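You operate a simulated robot arm through the tools that you are given. There is no shell and no other tool. Be economical: measure what you need, move in short steps, check, and stop when the job is done.

The job below is to be done with a simulated robot arm. You get a single attempt, and the scene is never put back.

TASK
Doff the wound core from the table winder into the small carton.
Fine: orange clip off its catch on to the table, chuck open, counter zeroed after. Set down upright: orange tape clip.

It is judged by the outcome, as a careful person would: the job done as asked, and still so three seconds after it is handed in. It fails if anything else is knocked over, pushed out of place, dropped, spilled or broken.

THE ROBOT
A 7-joint arm with a two-finger parallel gripper, fixed in place. Base frame: the origin is at the foot of the arm, x ahead of it, y to its left, z up; the work surface is at about z = 812. Readings come in mm, degrees, newtons and seconds.
With the tool pointing down near the work surface it reaches from about 240 to 680 mm from the base axis. Its first joint turns from -66.0 to 66.0 degrees. Payload 2.4 kg.
Tool frame: the origin (TCP) lies between the finger pads and is the grasp point; the fingertips stand 30 mm ahead of it; z points along the fingers, y is the line along which they close. Largest opening 94 mm; finger width 28, thickness 10; the body of the gripper, 50 by 96 mm, starts 55 mm behind the TCP.
Orientation is told as [roll, pitch, yaw] about the base's x, y, z axes, in that order, counted from this pose: with the fingers straight down and closing along the base's y, the tool's x points along the base's -x, its y along +y and its z along -z.

THE INTERFACE
- The arm moves only by the tool servo_tool. Its argument "commands" is a list of rows, each a list of 7 numbers: the turn, a rotation vector about the tool's x, y, z in units of 8 degrees (1.0 is 8 degrees), then the shift along the tool's x, y, z in units of 40 mm (1.0 is 40 mm), then the closure in counts, from 0 (fully open) to 255 (shut). In form: [[wx, wy, wz, tx, ty, tz, claw], ...]. A call has 1 to 8 rows; each row shifts and turns the commanded pose from where the row before left it, along the tool's axes as they then stand. A call with a number of a shift or a turn outside -1 to 1 is refused whole. Rows are played at 5 a second. More than 50 mm and 8.6 degrees between two rows, or a gripper value outside its range, and nothing of the call is played. Where a pose cannot be reached the arm comes as near as it can. A force on the tool above 40 N (or 10 N above the force at the start of the call, whichever is more), or a blocked arm, ends the call early, and 0.2 s more pass. Each finger travels about 153 mm/s and halts on what it meets, pressing with about 32 N; the grip force reading is that of the motor and also rises with nothing between the fingers. The clock runs only during rows and for 0.2 s after the last one: add rows that do not move to give the fingers time. It gives the time, the measured TCP pose, the force on the tool (base axes), the opening and the grip force at its end, in the units of the frame above (readings bear some noise), with the torque about the TCP (base axes, N m) and any sound that the robot's microphone picked up.
- Cameras (640 x 400 px; columns grow to the right, rows downward): "scene" is fixed at [27.6, 472.7, 1432.8]; the picture's right is [-0.83, -0.56, 0.00], its down [-0.38, 0.56, -0.74] and it looks along [0.42, -0.61, -0.67] (base axes); focal length 229 px, centre (320, 200). "wrist" rides on the gripper at [76, 14, -102] in the tool frame; the picture's right is [-0.18, 0.98, 0.00], its down [-0.75, -0.14, -0.64] and it looks along [-0.63, -0.12, 0.77] (tool axes); focal length 243 px, centre (320, 200). There is no depth. A picture from a camera that has moved, and an enlarged one, comes with that camera's place and axes in the base frame and with its lens.
- snapshot(camera): a new picture of that camera. No time passes.
- close_up(camera, box): a new picture of the part [left, top, right, bottom] of that camera's present view, enlarged. No time passes.
- sign_off(): hands the job in; it is judged then, once.

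Go step by step. Nothing tells you positions but the pictures and the camera data: compare them with the known pose of the tool, close in by small moves and look again before you grip or let go. The budget is 120 turns and 64 pictures, counting those below and the enlarged ones. Unless the task says otherwise, let go and move clear before handing in, and close with one line.

The tools are called after "Emit:" as name(argument=value, ...) on one line, values as JSON. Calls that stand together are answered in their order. servo_tool: Moves the arm, as the interface text tells. Its arguments: {"type":"object","properties":{"commands":{"type":"array"}},"required":["commands"]} The other tools are called the same way: snapshot (camera) takes a picture; close_up (camera, box) takes an enlarged picture of a part of a camera's view; sign_off () hands the job in.

At the start:

```text
time_s: 0.0
ee_pos: [384.5, 188.8, 1252.2]
orientation: [0.0, -0.1, 0.0]
contact_force: [-0.2, -0.5, 0.5]
torque: [0.01, 0.0, 0.0]
width: 94.0
grip_force: 0.0
```

scene: 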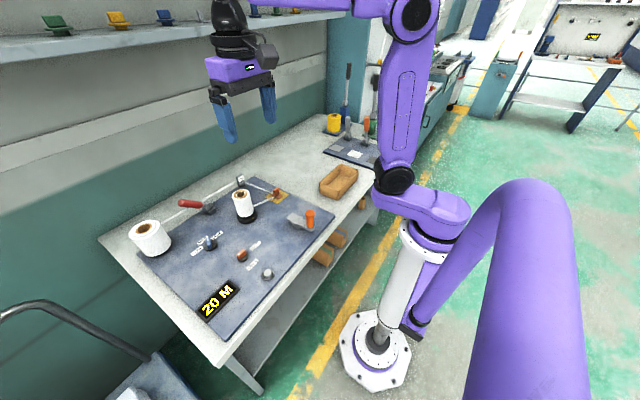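
wrist: 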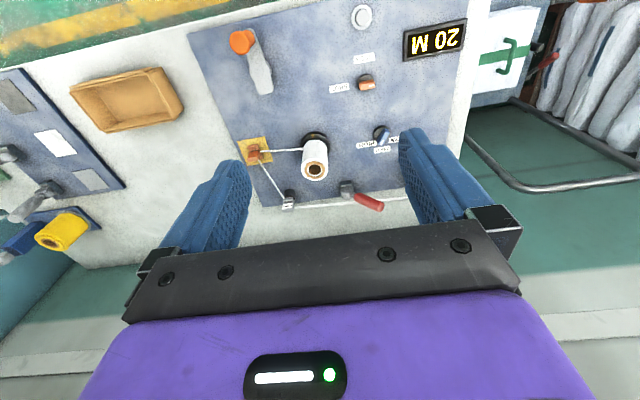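

I see a winder board with a wound core on a spindle, an orange lever, a knob, a red lever, a button, a "20 M" counter, and a small carton. I'll look closer before moving.

Emit:
close_up(camera="scene", box=[130, 160, 290, 260])

Emit:
close_up(camera="scene", box=[190, 190, 350, 290])

Emit:
close_up(camera="wrist", box=[220, 0, 480, 162])

Emit:
close_up(camera="wrist", box=[230, 100, 430, 225])

```text
4.00 times, centred on (210, 210) of scene
camera zoom: at [27.6, 472.7, 1432.8], right [-0.83, -0.56, 0.0], down [-0.38, 0.56, -0.74], along [0.42, -0.61, -0.67], focal length 914 px, centre (760, 160)
```

zoom: 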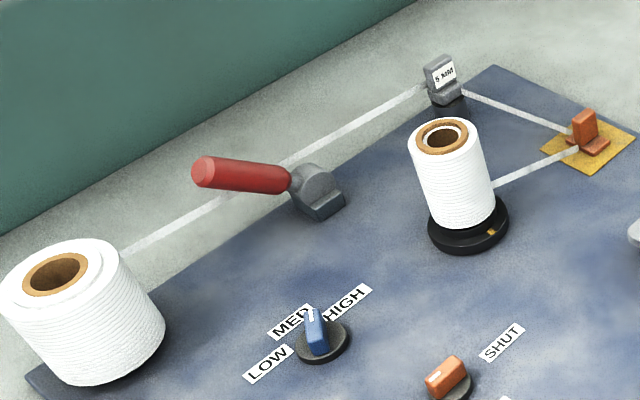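

```text
4.00 times, centred on (270, 240) of scene
camera zoom: at [27.6, 472.7, 1432.8], right [-0.83, -0.56, 0.0], down [-0.38, 0.56, -0.74], along [0.42, -0.61, -0.67], focal length 914 px, centre (520, 40)
```

zoom: 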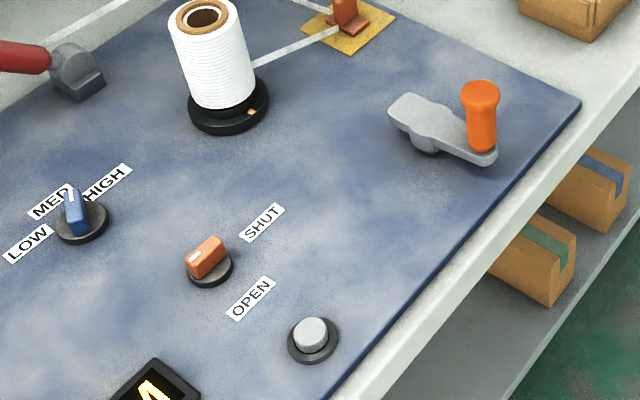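

```text
2.46 times, centred on (350, 81) of wrist
camera zoom: at [309.3, 202.3, 1355.5], right [0.18, 0.98, 0.0], down [0.75, -0.14, 0.64], along [0.63, -0.12, -0.77], focal length 597 px, centre (246, 493)
```

zoom: 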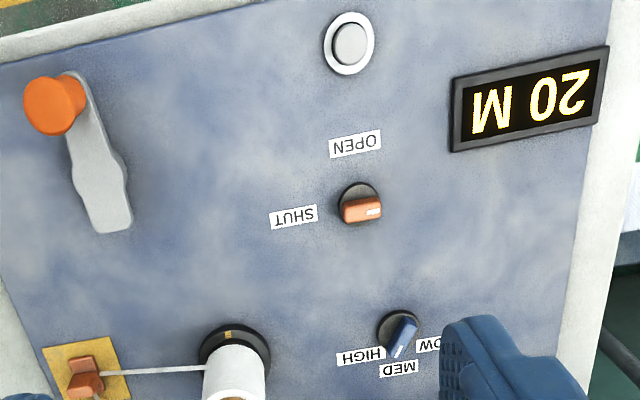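

```text
3.20 times, centred on (330, 162) of wrist
camera zoom: at [309.3, 202.3, 1355.5], right [0.18, 0.98, 0.0], down [0.75, -0.14, 0.64], along [0.63, -0.12, -0.77], focal length 776 px, centre (288, 320)
```

zoom: 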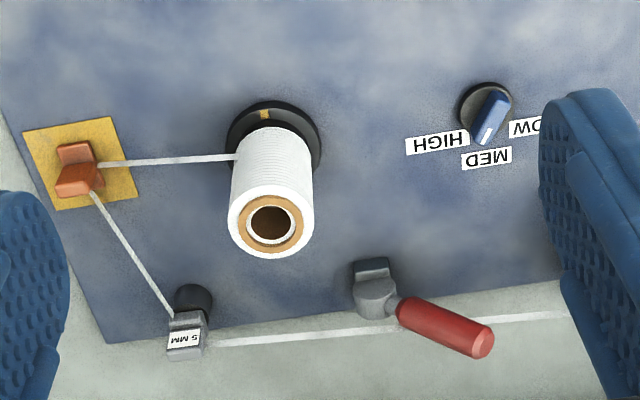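

The core (~Ø55, top z≈928) sits near (586,141), the clip near (580,-15), the orange chuck knob near (464,270), the button near (349,274) and the carton near (390,-200). I'll move for a closer look at the clip and the tape path.

Emit:
servo_tool(commands=[[0, 0, 0, -0.18, -0.63, 0.9, 0], [0, 0, 0, -0.18, -0.63, 0.9, 0], [0, 0, 0, -0.18, -0.63, 0.9, 0], [0, 0, 0, -0.18, -0.63, 0.9, 0], [0, 0, 0, -0.18, -0.63, 0.9, 0], [0, 0, 0, -0.18, -0.63, 0.9, 0], [0, 0, 0, -0.18, -0.63, 0.9, 0]])

Emit:
snapshot(camera="wrist")

Emit:
close_up(camera="wrist", box=[260, 130, 480, 268])

```text
time_s: 1.6
ee_pos: [436.1, 11.1, 999.3]
orientation: [0.0, 0.0, 0.1]
contact_force: [-0.4, 0.1, 0.4]
torque: [0.01, 0.0, -0.03]
width: 94.2
grip_force: 0.0
```

```text
57 pictures are left
camera wrist: at [359.7, 24.0, 1101.9], right [0.18, 0.98, 0.0], down [0.75, -0.14, 0.64], along [0.63, -0.12, -0.77], focal length 243 px, centre (320, 200)
```

wrist: 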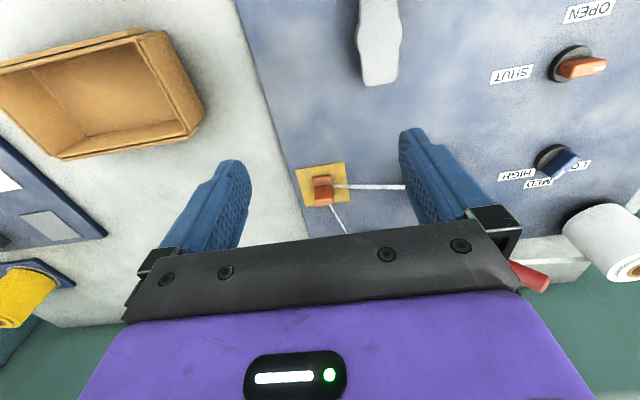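

```text
2.90 times, centred on (370, 199) of wrist
camera zoom: at [359.7, 24.0, 1101.9], right [0.18, 0.98, 0.0], down [0.75, -0.14, 0.64], along [0.63, -0.12, -0.77], focal length 703 px, centre (175, 203)
```

zoom: 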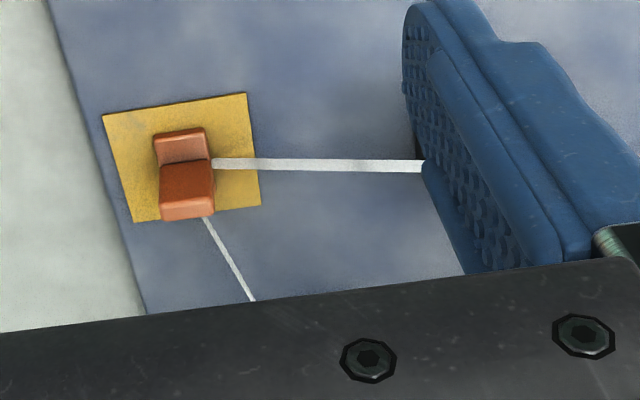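

The clip is a small L-shaped block on a yellow plate around (567,-10), with tape entering from its +y side. I'll move closer to see it properly, along with the knob.

Emit:
servo_tool(commands=[[0, 0, 0, -0.63, -0.05, 0.7, 0], [0, 0, 0, -0.63, -0.05, 0.7, 0], [0, 0, 0, 0, 0, 0.6, 0]])

Emit:
close_up(camera="wrist", box=[240, 130, 400, 230])

Emit:
close_up(camera="scene", box=[255, 175, 303, 205])

```text
time_s: 2.4
ee_pos: [485.0, 7.1, 919.9]
orientation: [0.0, -0.1, 0.0]
contact_force: [0.0, 0.5, -0.1]
torque: [-0.02, -0.01, 0.03]
width: 94.0
grip_force: 0.0
```

```text
4.00 times, centred on (320, 180) of wrist
camera zoom: at [409.9, 20.8, 1023.2], right [0.18, 0.98, 0.0], down [0.75, -0.14, 0.64], along [0.63, -0.12, -0.77], focal length 970 px, centre (320, 280)
```

zoom: 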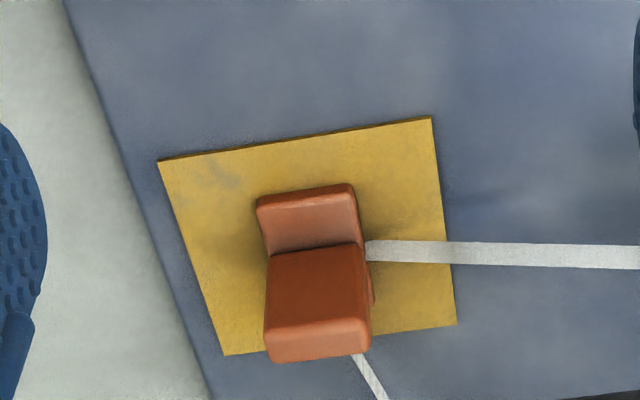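

```text
13.33 times, centred on (279, 190) of scene
camera zoom: at [27.7, 472.7, 1432.8], right [-0.83, -0.56, 0.0], down [-0.38, 0.56, -0.74], along [0.42, -0.61, -0.67], focal length 3048 px, centre (867, 333)
```

zoom: 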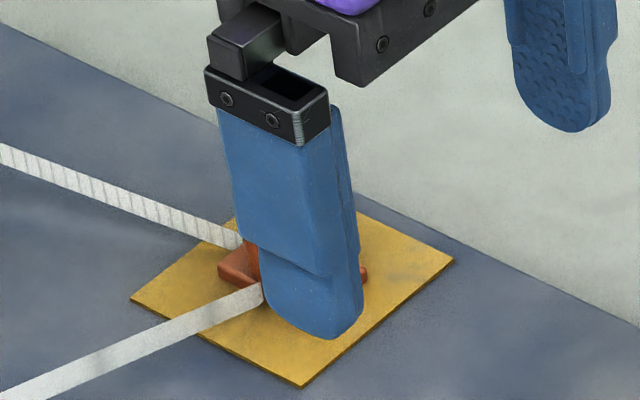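

The clip is a foot with an upright post, roughly 13 mm in x and 26 mm in y, centred near (569,-9) with its top at z≈852. I'll yaw the tool 90° so the fingers close along x, clear of the tape.

Emit:
servo_tool(commands=[[0, 0, -1, 0, 0, 0, 0], [0, 0, -1, 0, 0, 0, 0], [0, 0, -1, 0, 0, 0, 0], [0, 0, -1, 0, 0, 0, 0], [0, 0, -1, 0, 0, 0, 0], [0, 0, -1, 0, 0, 0, 0], [0, 0, -1, 0, 0, 0, 0], [0, 0, -1, 0, 0, 0, 0]])

Emit:
servo_tool(commands=[[0, 0, -1, 0, 0, 0, 0], [0, 0, -1, 0, 0, 0, 0], [0, 0, -1, 0, 0, 0, 0], [0, 0, -0.25, 0, 0, 0, 0], [0, 0, 0, 0, 0, 0, 0]])

```text
time_s: 4.2
ee_pos: [485.5, 8.2, 920.1]
orientation: [0.1, 0.0, 64.2]
contact_force: [-0.4, 0.3, 0.7]
torque: [-0.02, 0.01, -0.01]
width: 94.0
grip_force: 0.1
```

```text
time_s: 5.4
ee_pos: [485.2, 6.9, 919.2]
orientation: [0.1, 0.0, 90.0]
contact_force: [-0.3, 0.1, 0.5]
torque: [0.0, 0.01, 0.0]
width: 94.0
grip_force: 0.0
```

Yaw reached. Now I'll move back and over for a side view of the clip.

Emit:
servo_tool(commands=[[0, 0, 0, 0.5, -0.7, 0, 0], [0, 0, 0, 0.5, -0.7, 0, 0], [0, 0, 0, 0.5, -0.7, 0, 0], [0, 0, 0, 0, 0, 0, 0]])

Emit:
snapshot(camera="wrist")

Emit:
close_up(camera="wrist", box=[240, 130, 400, 230])

```text
time_s: 6.4
ee_pos: [569.2, -54.3, 921.0]
orientation: [0.0, 0.0, 90.1]
contact_force: [0.5, 0.8, -0.2]
torque: [0.01, 0.0, 0.0]
width: 93.8
grip_force: 0.0
```

```text
53 pictures are left
camera wrist: at [556.3, -130.6, 1024.8], right [-0.98, 0.18, 0.0], down [0.14, 0.75, 0.64], along [0.12, 0.63, -0.77], focal length 243 px, centre (320, 200)
```

wrist: 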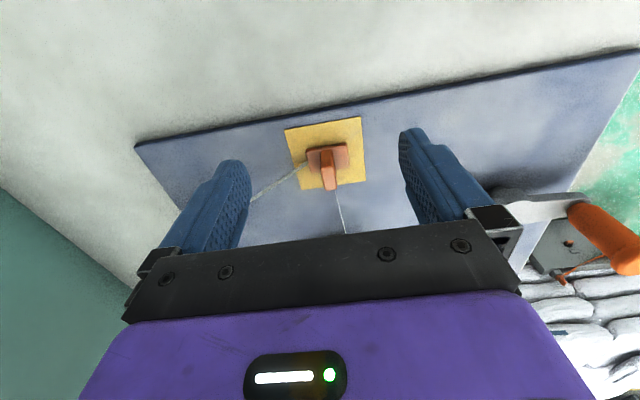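

```text
4.00 times, centred on (320, 180) of wrist
camera zoom: at [556.3, -130.6, 1024.8], right [-0.98, 0.18, 0.0], down [0.14, 0.75, 0.64], along [0.12, 0.63, -0.77], focal length 970 px, centre (320, 280)
```

zoom: 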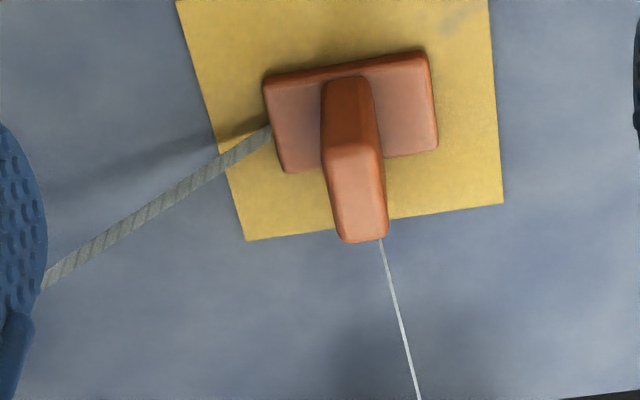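

Post centre refined to (571,-10). The tape leaves from the foot's +x side low down, so I'll pre-close to ~48 mm and come down with the fingertips above the foot.

Emit:
servo_tool(commands=[[0, 0, 0, -0.55, -0.05, 0, 125], [0, 0, 0, -0.55, 0, 0, 125], [0, 0, 0, 0, 0, 0.6, 125], [0, 0, 0, 0, 0, 0.4, 125], [0, 0, 0, 0, 0, 0, 125]])

Emit:
snapshot(camera="wrist")

Emit:
close_up(camera="scene", box=[247, 155, 311, 195])

```text
time_s: 7.6
ee_pos: [571.9, -7.3, 880.2]
orientation: [0.1, -0.1, 90.0]
contact_force: [-0.3, 0.4, -1.1]
torque: [0.03, 0.03, 0.01]
width: 48.0
grip_force: 0.0
```

```text
51 pictures are left
camera wrist: at [559.0, -84.4, 984.4], right [-0.98, 0.18, 0.0], down [0.14, 0.75, 0.64], along [0.12, 0.63, -0.77], focal length 243 px, centre (320, 200)
```

wrist: 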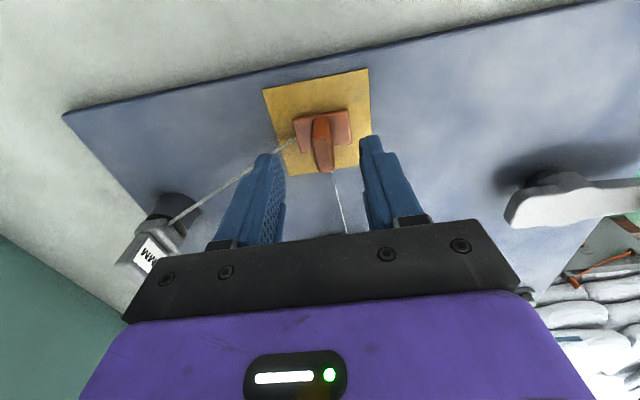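

```text
10.00 times, centred on (279, 175) of scene
camera zoom: at [27.6, 472.7, 1432.8], right [-0.83, -0.56, 0.0], down [-0.38, 0.56, -0.74], along [0.42, -0.61, -0.67], focal length 2286 px, centre (730, 450)
```

zoom: 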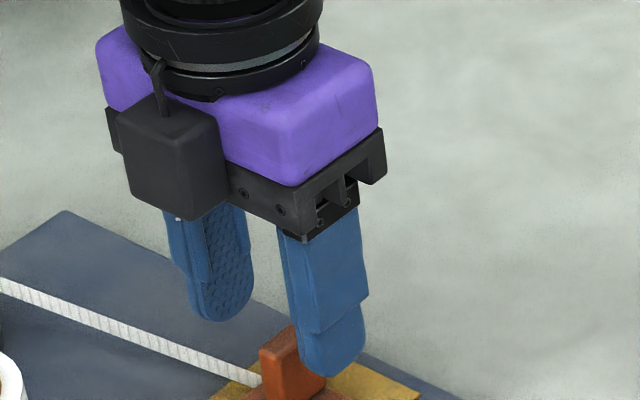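

The post is centred between the fingers. I'll descend to TCP 858 and close.

Emit:
servo_tool(commands=[[0, 0, 0, 0, 0, 0.3, 125], [0, 0, 0, 0, 0, 0.25, 125], [0, 0, 0, 0, 0, 0, 180], [0, 0, 0, 0, 0, 0, 255], [0, 0, 0, 0, 0, 0, 255], [0, 0, 0, 0, 0, 0, 255]])

Emit:
snapshot(camera="wrist")

```text
time_s: 9.0
ee_pos: [572.6, -8.5, 857.3]
orientation: [-0.1, 0.0, 90.0]
contact_force: [0.1, 0.2, -0.6]
torque: [0.02, 0.02, -0.01]
width: 10.8
grip_force: 31.9
```

```text
49 pictures are left
camera wrist: at [558.5, -84.3, 961.1], right [-0.98, 0.18, 0.0], down [0.14, 0.75, 0.64], along [0.12, 0.63, -0.77], focal length 243 px, centre (320, 200)
```

wrist: 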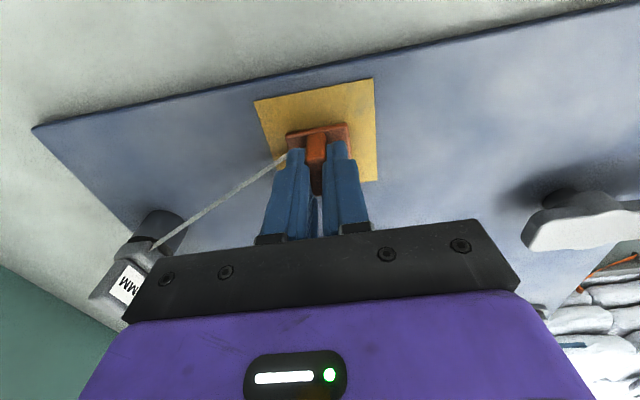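

The post is gripped (10.8 mm). I'll lift gently straight up.

Emit:
servo_tool(commands=[[0, 0, 0, 0, 0, -0.2, 255], [0, 0, 0, 0, 0, -0.3, 255], [0, 0, 0, 0, 0, -0.5, 255], [0, 0, 0, 0, 0, 0, 255]])

Emit:
snapshot(camera="wrist")

Emit:
close_up(camera="scene", box=[150, 150, 310, 250])

```text
time_s: 10.0
ee_pos: [572.0, -8.4, 897.4]
orientation: [0.0, 0.0, 90.0]
contact_force: [-0.5, 0.1, -0.4]
torque: [0.02, 0.03, -0.01]
width: 0.0
grip_force: 31.4
```

```text
48 pictures are left
camera wrist: at [559.1, -84.4, 1002.0], right [-0.98, 0.18, 0.0], down [0.14, 0.75, 0.64], along [0.12, 0.63, -0.77], focal length 243 px, centre (320, 200)
```

wrist: 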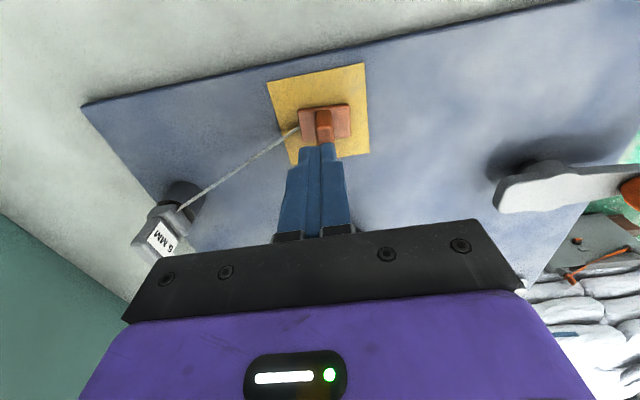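

```text
4.00 times, centred on (230, 200) of scene
camera zoom: at [27.6, 472.7, 1432.8], right [-0.83, -0.56, 0.0], down [-0.38, 0.56, -0.74], along [0.42, -0.61, -0.67], focal length 914 px, centre (680, 200)
```

zoom: 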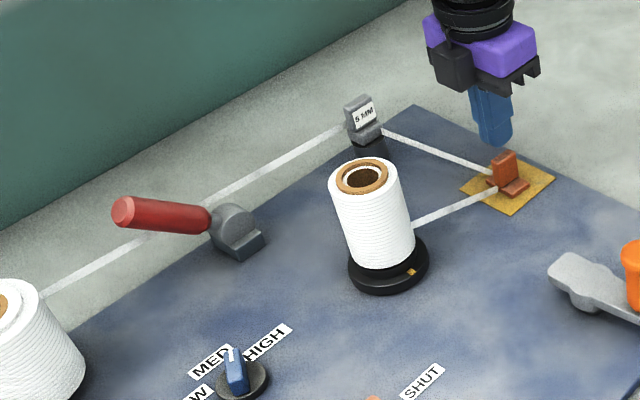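

The clip stayed on its catch and my fingers slipped off. I'll look closely at how it's held.

Emit:
close_up(camera="wrist", box=[256, 60, 384, 140])

Emit:
close_up(camera="scene", box=[260, 180, 292, 200])

```text
5.00 times, centred on (320, 100) of wrist
camera zoom: at [559.1, -84.4, 1002.0], right [-0.98, 0.18, 0.0], down [0.14, 0.75, 0.64], along [0.12, 0.63, -0.77], focal length 1213 px, centre (320, 700)
```

zoom: 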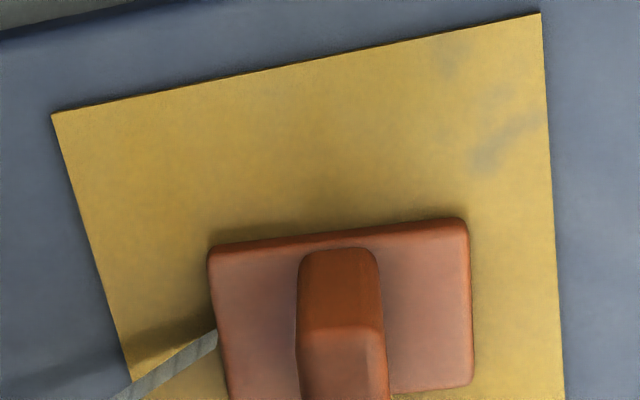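

```text
16.00 times, centred on (276, 190) of scene
camera zoom: at [27.6, 472.7, 1432.8], right [-0.83, -0.56, 0.0], down [-0.38, 0.56, -0.74], along [0.42, -0.61, -0.67], focal length 3657 px, centre (1024, 360)
```

zoom: 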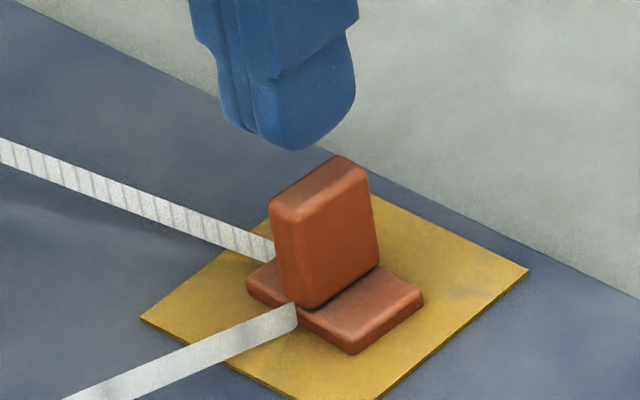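

No lips are visible, so it looks like a snap or magnetic hold. I'll re-grip slightly deeper and pull in small steps while reading the force.

Emit:
servo_tool(commands=[[0, 0, 0, 0.05, 0, 0, 125], [0, 0, 0, 0, 0, 0, 125], [0, 0, 0, 0, 0, 0.6, 125], [0, 0, 0, 0, 0, 0.44, 125], [0, 0, 0, 0, 0, 0, 180], [0, 0, 0, 0, 0, 0, 255], [0, 0, 0, 0, 0, 0, 255], [0, 0, 0, 0, 0, 0, 255]])

Emit:
servo_tool(commands=[[0, 0, 0, 0, 0, -0.05, 255]])

Emit:
servo_tool(commands=[[0, 0, 0, 0, 0, -0.05, 255]])

Emit:
servo_tool(commands=[[0, 0, 0, 0, 0, -0.05, 255]])

```text
time_s: 11.8
ee_pos: [573.0, -9.7, 856.4]
orientation: [-0.2, -0.1, 90.1]
contact_force: [1.1, -0.8, 16.7]
torque: [-0.01, 0.08, -0.02]
width: 10.5
grip_force: 32.5
```

```text
time_s: 12.2
ee_pos: [570.8, -10.5, 856.7]
orientation: [0.1, 0.1, 90.0]
contact_force: [2.4, 0.0, 6.2]
torque: [0.04, -0.14, -0.01]
width: 10.8
grip_force: 32.1
```

```text
time_s: 12.6
ee_pos: [571.6, -11.3, 859.5]
orientation: [0.1, 0.0, 90.0]
contact_force: [-0.5, -0.3, -0.7]
torque: [0.02, 0.03, 0.01]
width: 10.8
grip_force: 32.2
```

```text
time_s: 13.0
ee_pos: [572.7, -10.5, 861.8]
orientation: [0.1, 0.0, 89.9]
contact_force: [-0.7, 0.5, -1.0]
torque: [0.01, 0.01, 0.0]
width: 10.7
grip_force: 32.0
```

Emit:
close_up(camera="scene", box=[252, 170, 300, 200])

```text
13.33 times, centred on (276, 185) of scene
camera zoom: at [27.7, 472.7, 1432.8], right [-0.83, -0.56, 0.0], down [-0.38, 0.56, -0.74], along [0.42, -0.61, -0.67], focal length 3048 px, centre (907, 400)
```

zoom: 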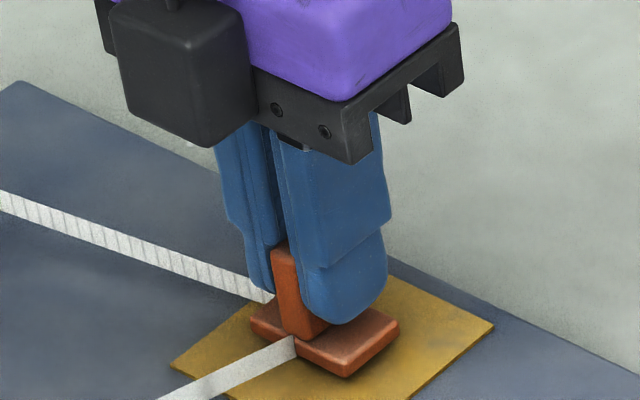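

Emit:
servo_tool(commands=[[0, 0, 0, 0, 0, -0.1, 255], [0, 0, 0, 0, 0, -0.1, 255]])

Emit:
close_up(camera="scene", box=[252, 170, 300, 200])

```text
time_s: 13.6
ee_pos: [571.2, -8.9, 869.8]
orientation: [0.0, -0.1, 89.9]
contact_force: [0.4, 0.1, -1.0]
torque: [0.01, -0.02, 0.01]
width: 10.7
grip_force: 31.8
```

```text
13.33 times, centred on (276, 185) of scene
camera zoom: at [27.7, 472.7, 1432.8], right [-0.83, -0.56, 0.0], down [-0.38, 0.56, -0.74], along [0.42, -0.61, -0.67], focal length 3048 px, centre (907, 400)
```

zoom: 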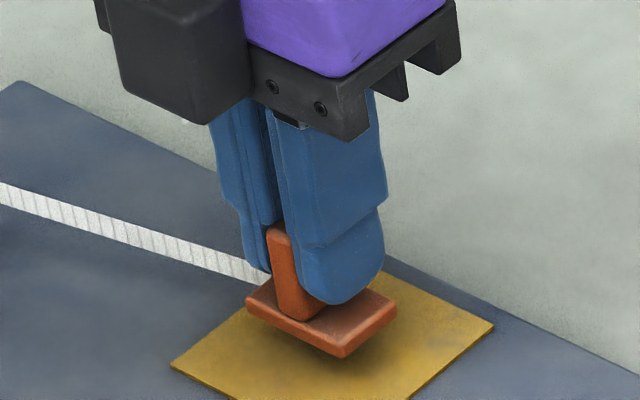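

The clip is now off the catch and the tape to the core has let go. I'll lift a little more and carry it slowly onto the bare table near (550,-110).

Emit:
servo_tool(commands=[[0, 0, 0, 0, 0, -0.2, 255], [0, 0, 0, 0, 0, -0.2, 255], [0, 0, 0, 0.3, 0.05, 0, 255], [0, 0, 0, 0.4, 0.1, 0, 255], [0, 0, 0, 0.4, 0.1, 0, 255], [0, 0, 0, 0.4, 0.1, 0, 255], [0, 0, 0, 0.4, 0.1, 0, 255], [0, 0, 0, 0.4, 0.05, 0, 255]])

Emit:
servo_tool(commands=[[0, 0, 0, 0.3, 0.05, 0, 255], [0, 0, 0, 0, 0, 0, 255]])

Emit:
snapshot(camera="wrist")

Emit:
snapshot(camera="scene")

```text
time_s: 15.4
ee_pos: [550.8, -102.8, 885.4]
orientation: [0.0, 0.0, 90.1]
contact_force: [-0.1, -0.2, -0.6]
torque: [0.04, 0.01, 0.04]
width: 10.7
grip_force: 31.8
```

```text
time_s: 16.0
ee_pos: [548.2, -115.6, 886.8]
orientation: [0.0, 0.0, 89.9]
contact_force: [0.0, 0.9, -0.3]
torque: [-0.03, 0.0, -0.01]
width: 10.6
grip_force: 32.1
```

```text
42 pictures are left
camera wrist: at [535.3, -190.6, 989.5], right [-0.98, 0.18, 0.0], down [0.14, 0.75, 0.64], along [0.12, 0.63, -0.77], focal length 243 px, centre (320, 200)
```

wrist: 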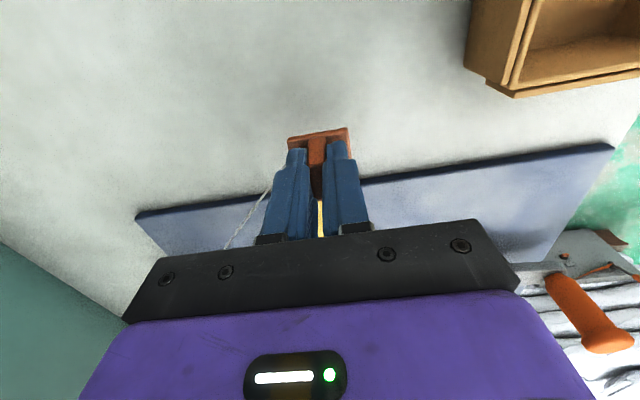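

```text
41 pictures are left
```

scene: 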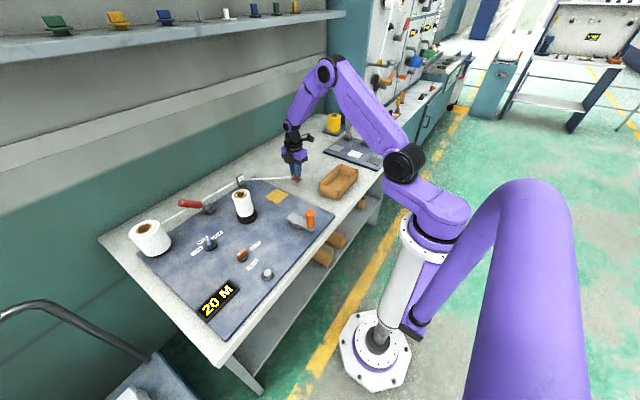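

The area is clear. I'll lower the clip: contact should be around TCP 853.

Emit:
servo_tool(commands=[[0, 0, 0, 0, 0, 0.25, 255], [0, 0, 0, 0, 0, 0.25, 255], [0, 0, 0, 0, 0, 0.15, 255], [0, 0, 0, 0, 0, 0, 255]])

Emit:
servo_tool(commands=[[0, 0, 0, 0, 0, 0.07, 255], [0, 0, 0, 0, 0, 0, 255]])

Emit:
servo_tool(commands=[[0, 0, 0, 0, 0, 0.05, 255], [0, 0, 0, 0, 0, 0, 255]])

```text
time_s: 17.0
ee_pos: [549.3, -113.8, 860.4]
orientation: [-0.1, 0.0, 90.1]
contact_force: [-0.6, -0.1, -0.2]
torque: [-0.03, 0.0, 0.0]
width: 10.8
grip_force: 32.3
```

```text
time_s: 17.6
ee_pos: [549.2, -114.6, 856.5]
orientation: [0.0, 0.0, 90.0]
contact_force: [-0.1, -0.1, 0.3]
torque: [-0.01, 0.02, 0.01]
width: 10.8
grip_force: 31.7
```

```text
time_s: 18.2
ee_pos: [550.0, -114.3, 854.3]
orientation: [0.1, -0.1, 90.0]
contact_force: [0.6, -0.6, -0.7]
torque: [0.02, 0.01, 0.01]
width: 10.9
grip_force: 32.6
```

Emit:
servo_tool(commands=[[0, 0, 0, 0, 0, 0.04, 255], [0, 0, 0, 0, 0, 0, 255]])

Emit:
close_up(camera="scene", box=[272, 160, 320, 190])

```text
time_s: 18.8
ee_pos: [549.8, -114.7, 852.8]
orientation: [0.1, 0.0, 90.0]
contact_force: [0.0, 1.0, -0.7]
torque: [0.0, 0.02, -0.02]
width: 10.6
grip_force: 32.3
```

```text
13.33 times, centred on (296, 175) of scene
camera zoom: at [27.7, 472.7, 1432.8], right [-0.83, -0.56, 0.0], down [-0.38, 0.56, -0.74], along [0.42, -0.61, -0.67], focal length 3048 px, centre (640, 533)
```

zoom: 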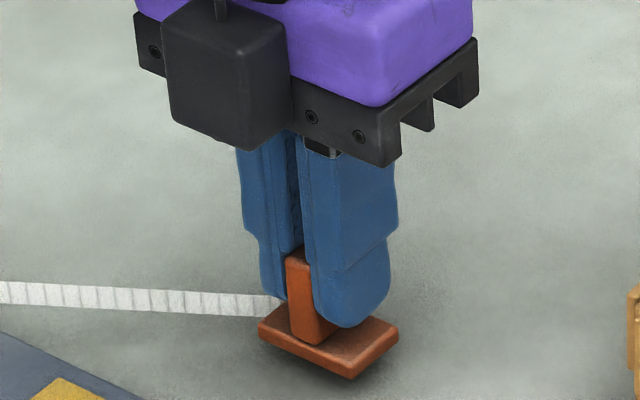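

Not touching yet; I'll keep lowering in small steps.

Emit:
servo_tool(commands=[[0, 0, 0, 0, 0, 0.05, 255], [0, 0, 0, 0, 0, 0, 255]])

Emit:
servo_tool(commands=[[0, 0, 0, 0, 0, 0.05, 255], [0, 0, 0, 0, 0, 0, 255]])

```text
time_s: 19.4
ee_pos: [550.2, -113.5, 851.3]
orientation: [-0.1, 0.1, 90.0]
contact_force: [0.4, -0.3, -0.3]
torque: [0.02, 0.02, 0.0]
width: 10.9
grip_force: 32.4
```

```text
time_s: 20.0
ee_pos: [548.4, -114.0, 848.5]
orientation: [0.1, 0.1, 90.1]
contact_force: [-0.1, 0.4, -0.9]
torque: [0.0, -0.01, 0.01]
width: 10.7
grip_force: 32.0
```

Emit:
servo_tool(commands=[[0, 0, 0, 0, 0, 0.05, 255], [0, 0, 0, 0, 0, 0, 255]])

Emit:
servo_tool(commands=[[0, 0, 0, 0, 0, 0.04, 255], [0, 0, 0, 0, 0, 0, 255]])

Emit:
close_up(camera="scene", box=[272, 160, 320, 190])

```text
time_s: 20.6
ee_pos: [550.3, -113.9, 848.1]
orientation: [0.0, 0.0, 90.0]
contact_force: [-0.7, 0.3, -1.5]
torque: [0.0, 0.0, 0.03]
width: 10.6
grip_force: 31.4
```

```text
time_s: 21.2
ee_pos: [550.8, -113.7, 845.8]
orientation: [0.0, 0.0, 90.0]
contact_force: [0.1, 0.3, -0.7]
torque: [0.03, 0.0, -0.03]
width: 10.9
grip_force: 32.8
```

```text
13.33 times, centred on (296, 175) of scene
camera zoom: at [27.7, 472.7, 1432.8], right [-0.83, -0.56, 0.0], down [-0.38, 0.56, -0.74], along [0.42, -0.61, -0.67], focal length 3048 px, centre (640, 533)
```

zoom: 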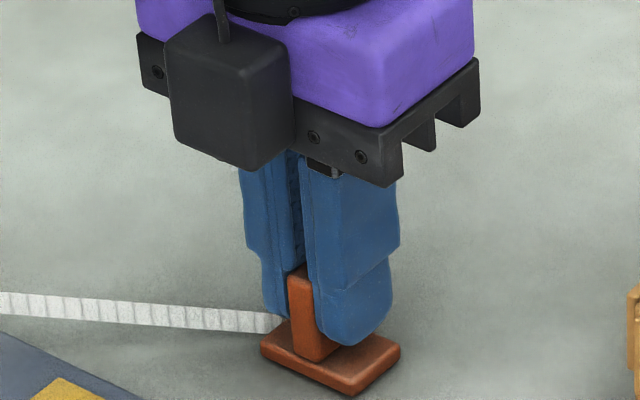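

Emit:
servo_tool(commands=[[0, 0, 0, 0, 0, 0.04, 255], [0, 0, 0, 0, 0, 0, 255]])

Emit:
servo_tool(commands=[[0, 0, 0, 0, 0, 0.04, 255], [0, 0, 0, 0, 0, 0, 255]])

```text
time_s: 21.8
ee_pos: [549.9, -115.2, 844.6]
orientation: [0.0, 0.0, 90.0]
contact_force: [-2.5, -0.4, 6.8]
torque: [-0.02, 0.08, 0.01]
width: 10.5
grip_force: 31.8
```

```text
time_s: 22.4
ee_pos: [551.3, -114.6, 844.3]
orientation: [-0.2, 0.1, 89.9]
contact_force: [-6.4, 2.2, 30.9]
torque: [0.15, 0.3, -0.02]
width: 10.9
grip_force: 32.0
```

Contact. I'll relieve the pressure, open gently and lift away.

Emit:
servo_tool(commands=[[0, 0, 0, 0, 0, -0.04, 255], [0, 0, 0, 0, 0, 0, 220], [0, 0, 0, 0, 0, 0, 190], [0, 0, 0, 0, 0, 0, 125], [0, 0, 0, 0, 0, 0, 125], [0, 0, 0, 0, 0, -0.5, 125], [0, 0, 0, 0, 0, -1, 125], [0, 0, 0, 0, 0, -1, 125]])

Emit:
snapshot(camera="wrist")

Emit:
close_up(camera="scene", box=[200, 160, 328, 240])

```text
time_s: 24.2
ee_pos: [548.0, -114.7, 945.0]
orientation: [0.0, 0.0, 90.0]
contact_force: [-0.1, -0.1, 0.2]
torque: [0.01, 0.0, 0.02]
width: 47.8
grip_force: 0.1
```

```text
38 pictures are left
camera wrist: at [535.1, -190.7, 1048.9], right [-0.98, 0.18, 0.0], down [0.14, 0.75, 0.64], along [0.12, 0.63, -0.77], focal length 243 px, centre (320, 200)
```

wrist: 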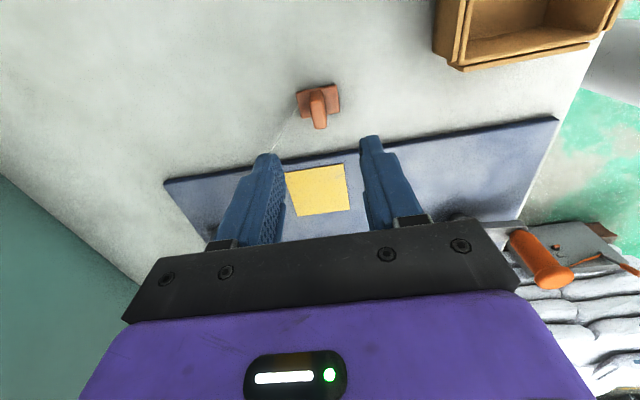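

```text
5.00 times, centred on (264, 200) of scene
camera zoom: at [27.6, 472.7, 1432.8], right [-0.83, -0.56, 0.0], down [-0.38, 0.56, -0.74], along [0.42, -0.61, -0.67], focal length 1143 px, centre (600, 200)
```

zoom: 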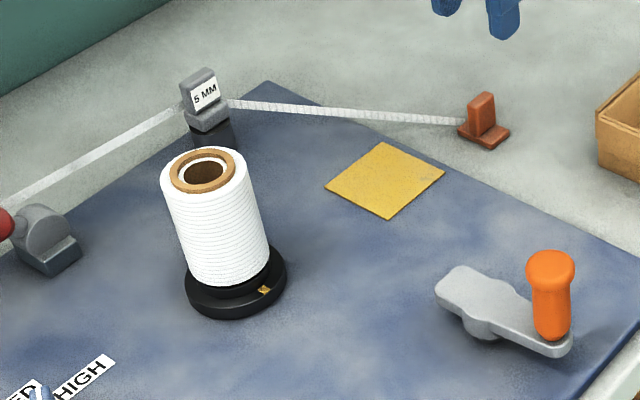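

The clip stands upright on the table. Next is the chuck knob near (464,270); I'll move over for a close look.

Emit:
servo_tool(commands=[[0, 0, 0, -0.9, 0.26, -0.5, 125], [0, 0, 0, -0.98, 0.26, -0.4, 125], [0, 0, 0, -0.98, 0.26, -0.4, 125], [0, 0, 0, -0.98, 0.26, 0, 125], [0, 0, 0, -0.98, 0.26, 0, 125], [0, 0, 0, -0.98, 0.26, 0, 125], [0, 0, 0, -0.98, 0.26, 0, 125], [0, 0, 0, -0.98, 0.26, 0, 125]])

Emit:
close_up(camera="wrist", box=[160, 40, 480, 240])

Emit:
close_up(camera="scene", box=[220, 230, 284, 270])

```text
time_s: 26.0
ee_pos: [466.1, 194.4, 997.5]
orientation: [0.0, 0.0, 90.0]
contact_force: [0.0, 0.7, -0.3]
torque: [0.0, 0.01, 0.01]
width: 47.8
grip_force: 0.0
```

```text
2.00 times, centred on (320, 140) of wrist
camera zoom: at [451.9, 118.9, 1100.4], right [-0.98, 0.18, 0.0], down [0.14, 0.75, 0.64], along [0.12, 0.63, -0.77], focal length 485 px, centre (320, 320)
```

zoom: 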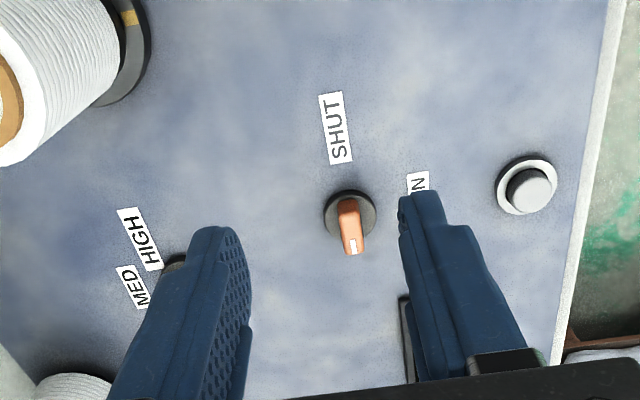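

```text
10.00 times, centred on (252, 250) of scene
camera zoom: at [27.7, 472.7, 1432.8], right [-0.83, -0.56, 0.0], down [-0.38, 0.56, -0.74], along [0.42, -0.61, -0.67], focal length 2286 px, centre (1000, -300)
```

zoom: 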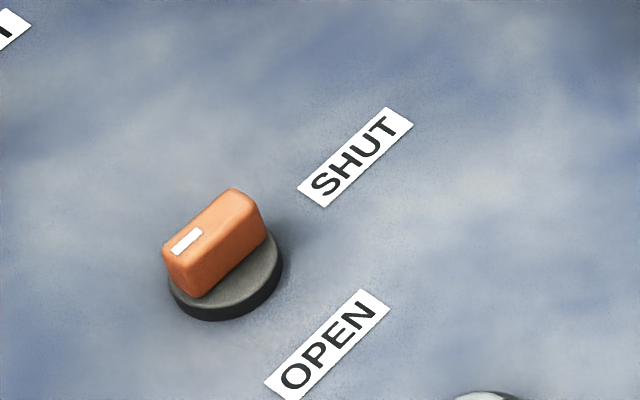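

The bar of the orange knob is aligned with SHUT (marked end on +y); centre ≈(461,267). I'll hover above it with the fingers closing along x.

Emit:
servo_tool(commands=[[0, 0, 0, -0.6, 0.04, 0.6, 125], [0, 0, 0, -0.6, 0.04, 0.6, 125], [0, 0, 0, -0.615, 0.045, 0.6, 125], [0, 0, 0, 0, 0, 0.5, 125], [0, 0, 0, 0, 0, 0, 125]])

Emit:
snapshot(camera="wrist")

Emit:
close_up(camera="scene", box=[204, 215, 284, 265])

```text
time_s: 27.2
ee_pos: [462.0, 266.4, 904.0]
orientation: [0.1, 0.0, 90.0]
contact_force: [-0.4, 0.6, 0.1]
torque: [0.01, -0.01, 0.0]
width: 48.2
grip_force: 0.0
```

```text
34 pictures are left
camera wrist: at [447.5, 190.5, 1008.2], right [-0.98, 0.18, 0.0], down [0.14, 0.75, 0.64], along [0.12, 0.63, -0.77], focal length 243 px, centre (320, 200)
```

wrist: 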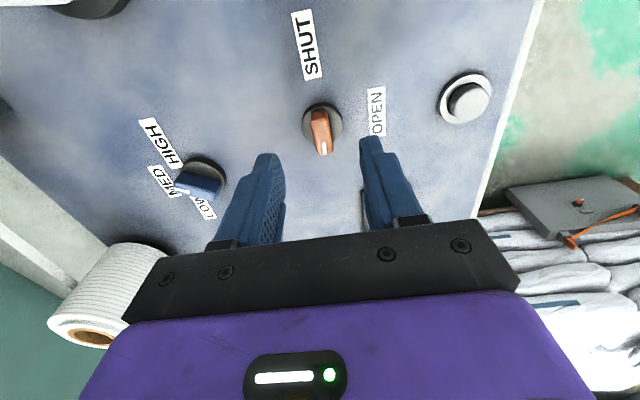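

```text
8.00 times, centred on (244, 240) of scene
camera zoom: at [27.6, 472.7, 1432.8], right [-0.83, -0.56, 0.0], down [-0.38, 0.56, -0.74], along [0.42, -0.61, -0.67], focal length 1828 px, centre (928, -120)
```

zoom: 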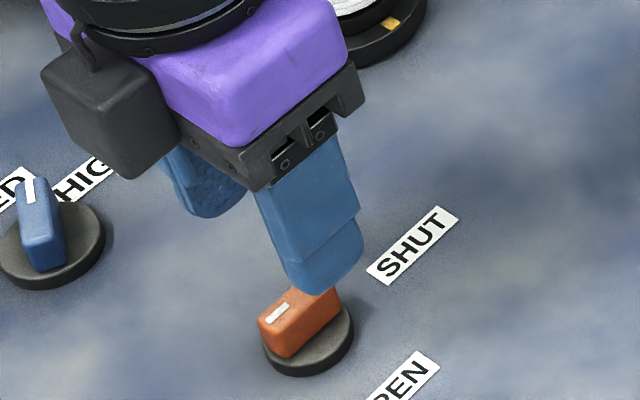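

Aligned within ~3 mm. I'll shift slightly, descend, and close on the bar.

Emit:
servo_tool(commands=[[0, 0, 0, 0.08, 0.03, 0.4, 125], [0, 0, 0, 0, 0, 0.4, 125], [0, 0, 0, 0, 0, 0.15, 125], [0, 0, 0, 0, 0, 0, 125], [0, 0, 0, 0, 0, 0, 200], [0, 0, 0, 0, 0, 0, 255], [0, 0, 0, 0, 0, 0, 255]])

Emit:
snapshot(camera="wrist")

```text
time_s: 28.8
ee_pos: [460.2, 264.7, 866.2]
orientation: [-0.1, -0.1, 90.0]
contact_force: [6.6, 2.5, -6.4]
torque: [0.13, -0.2, -0.06]
width: 12.7
grip_force: 45.0
```

```text
32 pictures are left
camera wrist: at [446.3, 188.8, 970.2], right [-0.98, 0.18, 0.0], down [0.14, 0.75, 0.64], along [0.12, 0.63, -0.77], focal length 243 px, centre (320, 200)
```

wrist: 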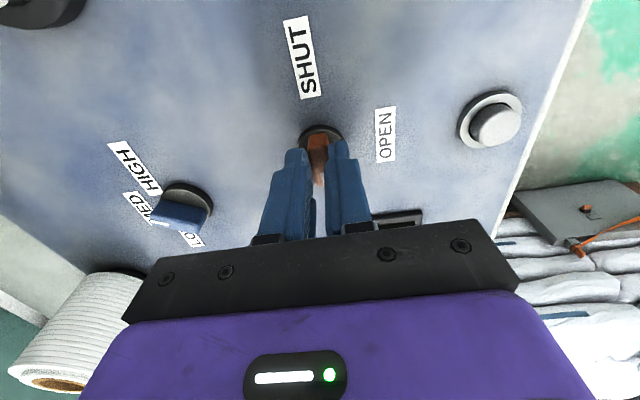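

The bar is gripped. I'll feel which way it turns with small twists, starting counter-clockwise from above.

Emit:
servo_tool(commands=[[0, 0, -0.4, 0, 0, 0, 255], [0, 0, -0.4, 0, 0, 0, 255]])

```text
time_s: 29.4
ee_pos: [459.6, 265.3, 865.3]
orientation: [0.0, -0.1, 96.5]
contact_force: [10.4, 3.1, -4.4]
torque: [-0.52, -0.31, -0.12]
width: 12.9
grip_force: 44.8
```

Emit:
servo_tool(commands=[[0, 0, -0.5, 0, 0, 0, 255], [0, 0, -0.5, 0, 0, 0, 255]])

Emit:
close_up(camera="wrist", box=[240, 90, 400, 190])

```text
time_s: 30.0
ee_pos: [459.9, 265.5, 867.3]
orientation: [-0.2, -0.2, 104.3]
contact_force: [15.4, 0.8, 0.4]
torque: [0.16, -0.35, -0.08]
width: 12.8
grip_force: 44.9
```

```text
4.00 times, centred on (320, 140) of wrist
camera zoom: at [466.7, 187.7, 970.1], right [-1.0, -0.07, 0.0], down [-0.05, 0.76, 0.64], along [-0.04, 0.64, -0.77], focal length 970 px, centre (320, 440)
```

zoom: 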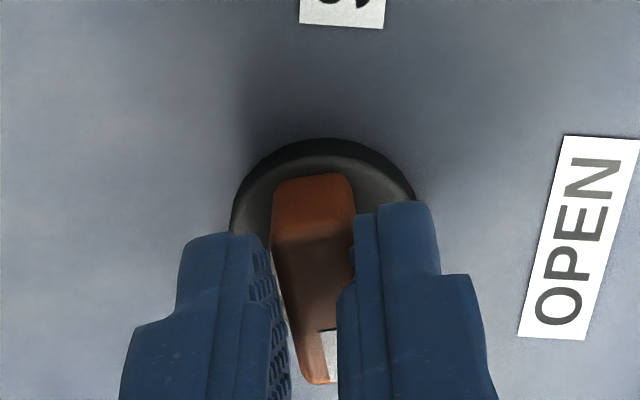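

The bar is following (opening unchanged, low torque). I'll correct the small sideways load and continue counter-clockwise.

Emit:
servo_tool(commands=[[0, 0, -0.5, 0.01, -0.06, 0, 255], [0, 0, -0.5, 0, 0, 0, 255], [0, 0, -0.5, 0, 0, 0, 255], [0, 0, -0.5, 0, 0, 0, 255]])

```text
time_s: 31.0
ee_pos: [463.0, 266.7, 866.2]
orientation: [0.0, -0.1, 120.4]
contact_force: [2.4, -1.2, 16.8]
torque: [0.31, 0.22, 0.03]
width: 13.2
grip_force: 44.9
```

Emit:
servo_tool(commands=[[0, 0, -0.5, 0, 0, -0.02, 255], [0, 0, -0.5, 0, 0, 0, 255], [0, 0, -0.5, 0, 0, 0, 255], [0, 0, -0.5, 0, 0, 0, 255]])

Emit:
snapshot(camera="wrist")

```text
time_s: 32.0
ee_pos: [463.3, 266.6, 867.3]
orientation: [-0.2, 0.0, 136.4]
contact_force: [13.4, 11.1, -15.2]
torque: [0.7, 0.12, -0.08]
width: 12.9
grip_force: 45.2
```

```text
30 pictures are left
camera wrist: at [509.4, 203.6, 970.2], right [-0.81, -0.59, 0.0], down [-0.45, 0.62, 0.64], along [-0.37, 0.52, -0.77], focal length 243 px, centre (320, 200)
```

wrist: 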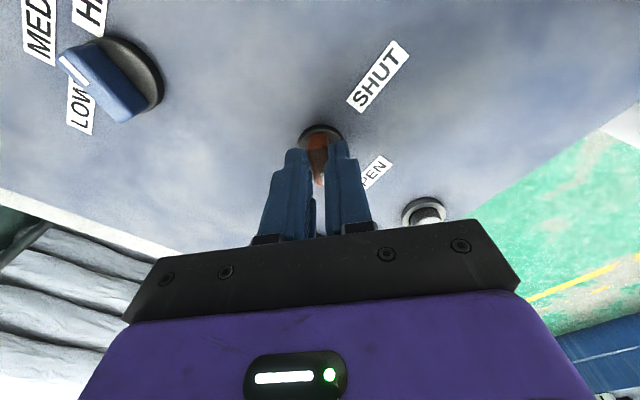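

Emit:
servo_tool(commands=[[0, 0, -0.5, 0.01, -0.06, 0.01, 255], [0, 0, -0.5, 0, 0, 0, 255], [0, 0, -0.5, 0, 0, 0, 255], [0, 0, -0.5, 0, 0, 0, 255]])

Emit:
servo_tool(commands=[[0, 0, -0.5, 0, 0, 0, 255], [0, 0, -0.5, 0, 0, 0, 255], [0, 0, -0.5, 0, 0, 0, 255], [0, 0, 0, 0, 0, 0, 255]])

```text
time_s: 33.0
ee_pos: [463.9, 267.7, 866.3]
orientation: [-0.1, 0.0, 152.5]
contact_force: [5.6, 8.5, -5.6]
torque: [0.31, 0.12, -0.05]
width: 12.8
grip_force: 45.1
```

```text
time_s: 34.0
ee_pos: [464.0, 269.0, 867.2]
orientation: [-0.1, 0.0, 164.5]
contact_force: [11.7, 19.5, -15.4]
torque: [0.78, 0.87, -0.1]
width: 12.8
grip_force: 44.7
```

Emit:
servo_tool(commands=[[0, 0, -0.4, 0.02, -0.07, 0.01, 255], [0, 0, -0.5, 0, 0, 0, 255], [0, 0, -0.5, 0, 0, 0, 255], [0, 0, 0, 0, 0, 0, 255]])

Emit:
servo_tool(commands=[[0, 0, -0.5, 0, 0, 0, 255], [0, 0, 0, 0, 0, 0, 255]])

Emit:
snapshot(camera="scene")

```text
time_s: 35.0
ee_pos: [465.0, 270.0, 865.7]
orientation: [0.0, -0.1, 175.7]
contact_force: [-3.1, 11.8, 2.4]
torque: [0.41, 0.73, 0.02]
width: 12.9
grip_force: 44.8
```

```text
time_s: 35.6
ee_pos: [464.7, 269.9, 866.8]
orientation: [0.0, 0.0, 179.7]
contact_force: [-7.6, 11.9, 5.6]
torque: [0.33, 0.93, -0.05]
width: 12.7
grip_force: 45.0
```

```text
29 pictures are left
```

scene: 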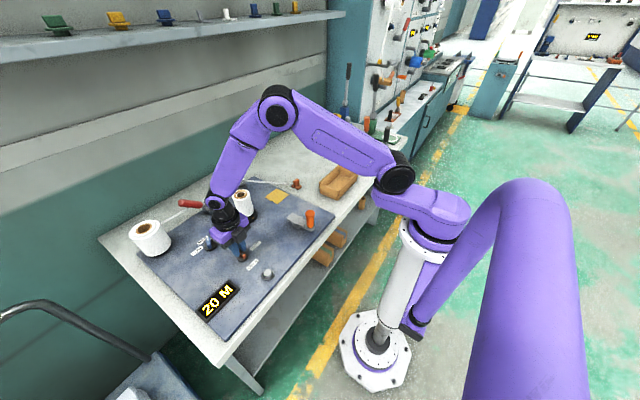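

Turned a full 90°, with the marked end toward OPEN. I'll release, lift and check.

Emit:
servo_tool(commands=[[0, 0, 0, 0, 0, 0, 220], [0, 0, 0, 0, 0, 0, 125], [0, 0, 0, 0, 0, 0, 125], [0, 0, 0, 0, 0, -0.5, 125], [0, 0, 0, 0, 0, -1, 125], [0, 0, 0, 0, 0, -1, 125], [0, 0, 0, 0, 0, -1, 125]])

Emit:
close_up(camera="scene", box=[180, 180, 308, 260])

Emit:
snapshot(camera="wrist")

```text
time_s: 37.2
ee_pos: [465.7, 267.8, 1006.3]
orientation: [-0.1, 0.0, 179.7]
contact_force: [-0.4, 0.7, 0.0]
torque: [0.0, -0.05, 0.01]
width: 47.8
grip_force: 0.0
```

```text
5.00 times, centred on (244, 220) of scene
camera zoom: at [27.6, 472.7, 1432.8], right [-0.83, -0.56, 0.0], down [-0.38, 0.56, -0.74], along [0.42, -0.61, -0.67], focal length 1143 px, centre (700, 100)
```

zoom: 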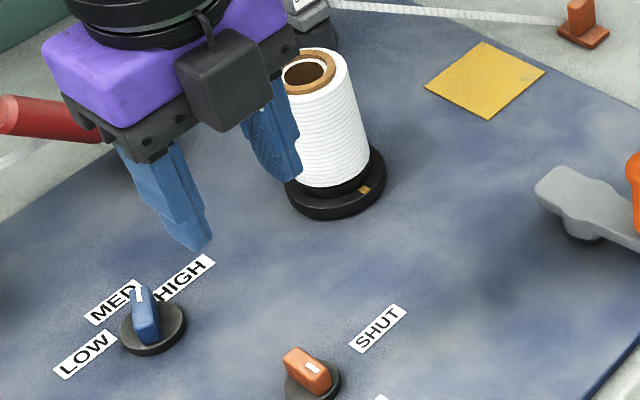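

```text
27 pictures are left
camera wrist: at [542.1, 253.6, 1110.4], right [-0.19, -0.98, 0.0], down [-0.75, 0.15, 0.64], along [-0.63, 0.12, -0.77], focal length 243 px, centre (320, 200)
```

wrist: 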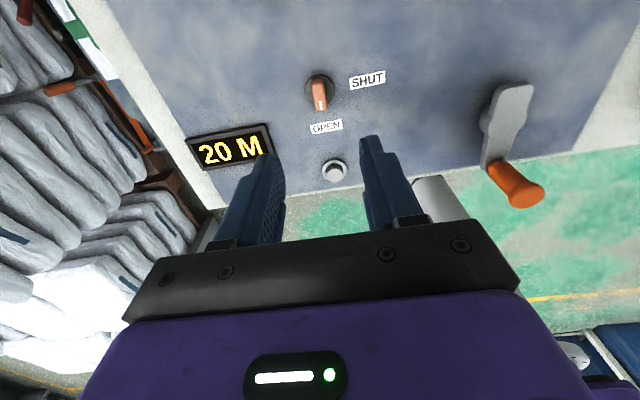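

The knob mark now points to OPEN. I'll turn the tool back to yaw 90 and line up over the core.

Emit:
servo_tool(commands=[[0, 0, 1, 0, 0, 0, 0], [0, 0, 1, 0, 0, 0, 0], [0, 0, 1, 0, 0, 0, 0], [0, 0, 1, 0, 0, 0, 0], [0, 0, 1, 0, 0, 0, 0], [0, 0, 1, 0, 0, 0, 0], [0, 0, 1, 0, 0, 0, 0], [0, 0, 1, 0, 0, 0, 0]])

Emit:
servo_tool(commands=[[0, 0, 1, 0, 0, 0, 0], [0, 0, 1, 0, 0, 0, 0], [0, 0, 1, 0, 0, 0, 0], [0, 0, 0.22, 0, 0, 0, 0], [0, 0, 0, 0.9, -0.6, 0, 0], [0, 0, 0, 0.9, -0.6, 0, 0], [0, 0, 0, 0.9, -0.6, 0, 0], [0, 0, 0, 0.9, -0.6, 0, 0]])

Emit:
servo_tool(commands=[[0, 0, 0, 0.9, -0.4, -0.3, 0], [0, 0, 0, 0, 0, 0, 0]])

Emit:
snapshot(camera="wrist")

```text
time_s: 39.0
ee_pos: [466.2, 270.5, 1004.7]
orientation: [0.0, -0.1, 115.5]
contact_force: [-0.5, -0.3, -0.1]
torque: [0.0, -0.01, 0.01]
width: 94.0
grip_force: 0.1
```

```text
time_s: 40.8
ee_pos: [561.6, 125.5, 1006.7]
orientation: [0.0, 0.0, 89.9]
contact_force: [-0.7, 0.1, -0.4]
torque: [0.0, 0.02, 0.01]
width: 93.9
grip_force: 0.1
```

```text
time_s: 41.4
ee_pos: [577.1, 91.1, 1017.7]
orientation: [0.0, -0.1, 90.0]
contact_force: [-0.3, -0.3, 0.2]
torque: [0.0, -0.02, -0.02]
width: 93.8
grip_force: 0.0
```

```text
26 pictures are left
camera wrist: at [562.9, 14.4, 1121.1], right [-0.98, 0.19, 0.0], down [0.14, 0.75, 0.64], along [0.12, 0.63, -0.77], focal length 243 px, centre (320, 200)
```

wrist: 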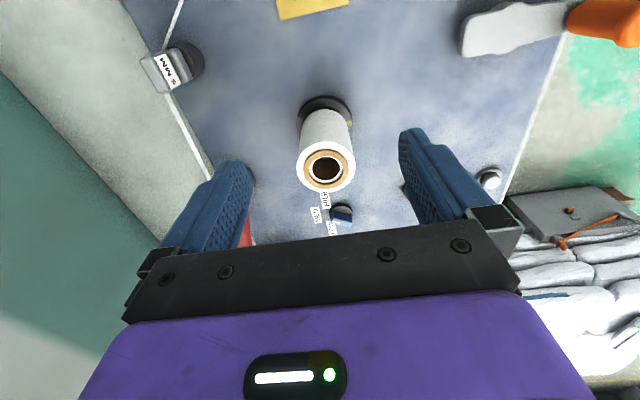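

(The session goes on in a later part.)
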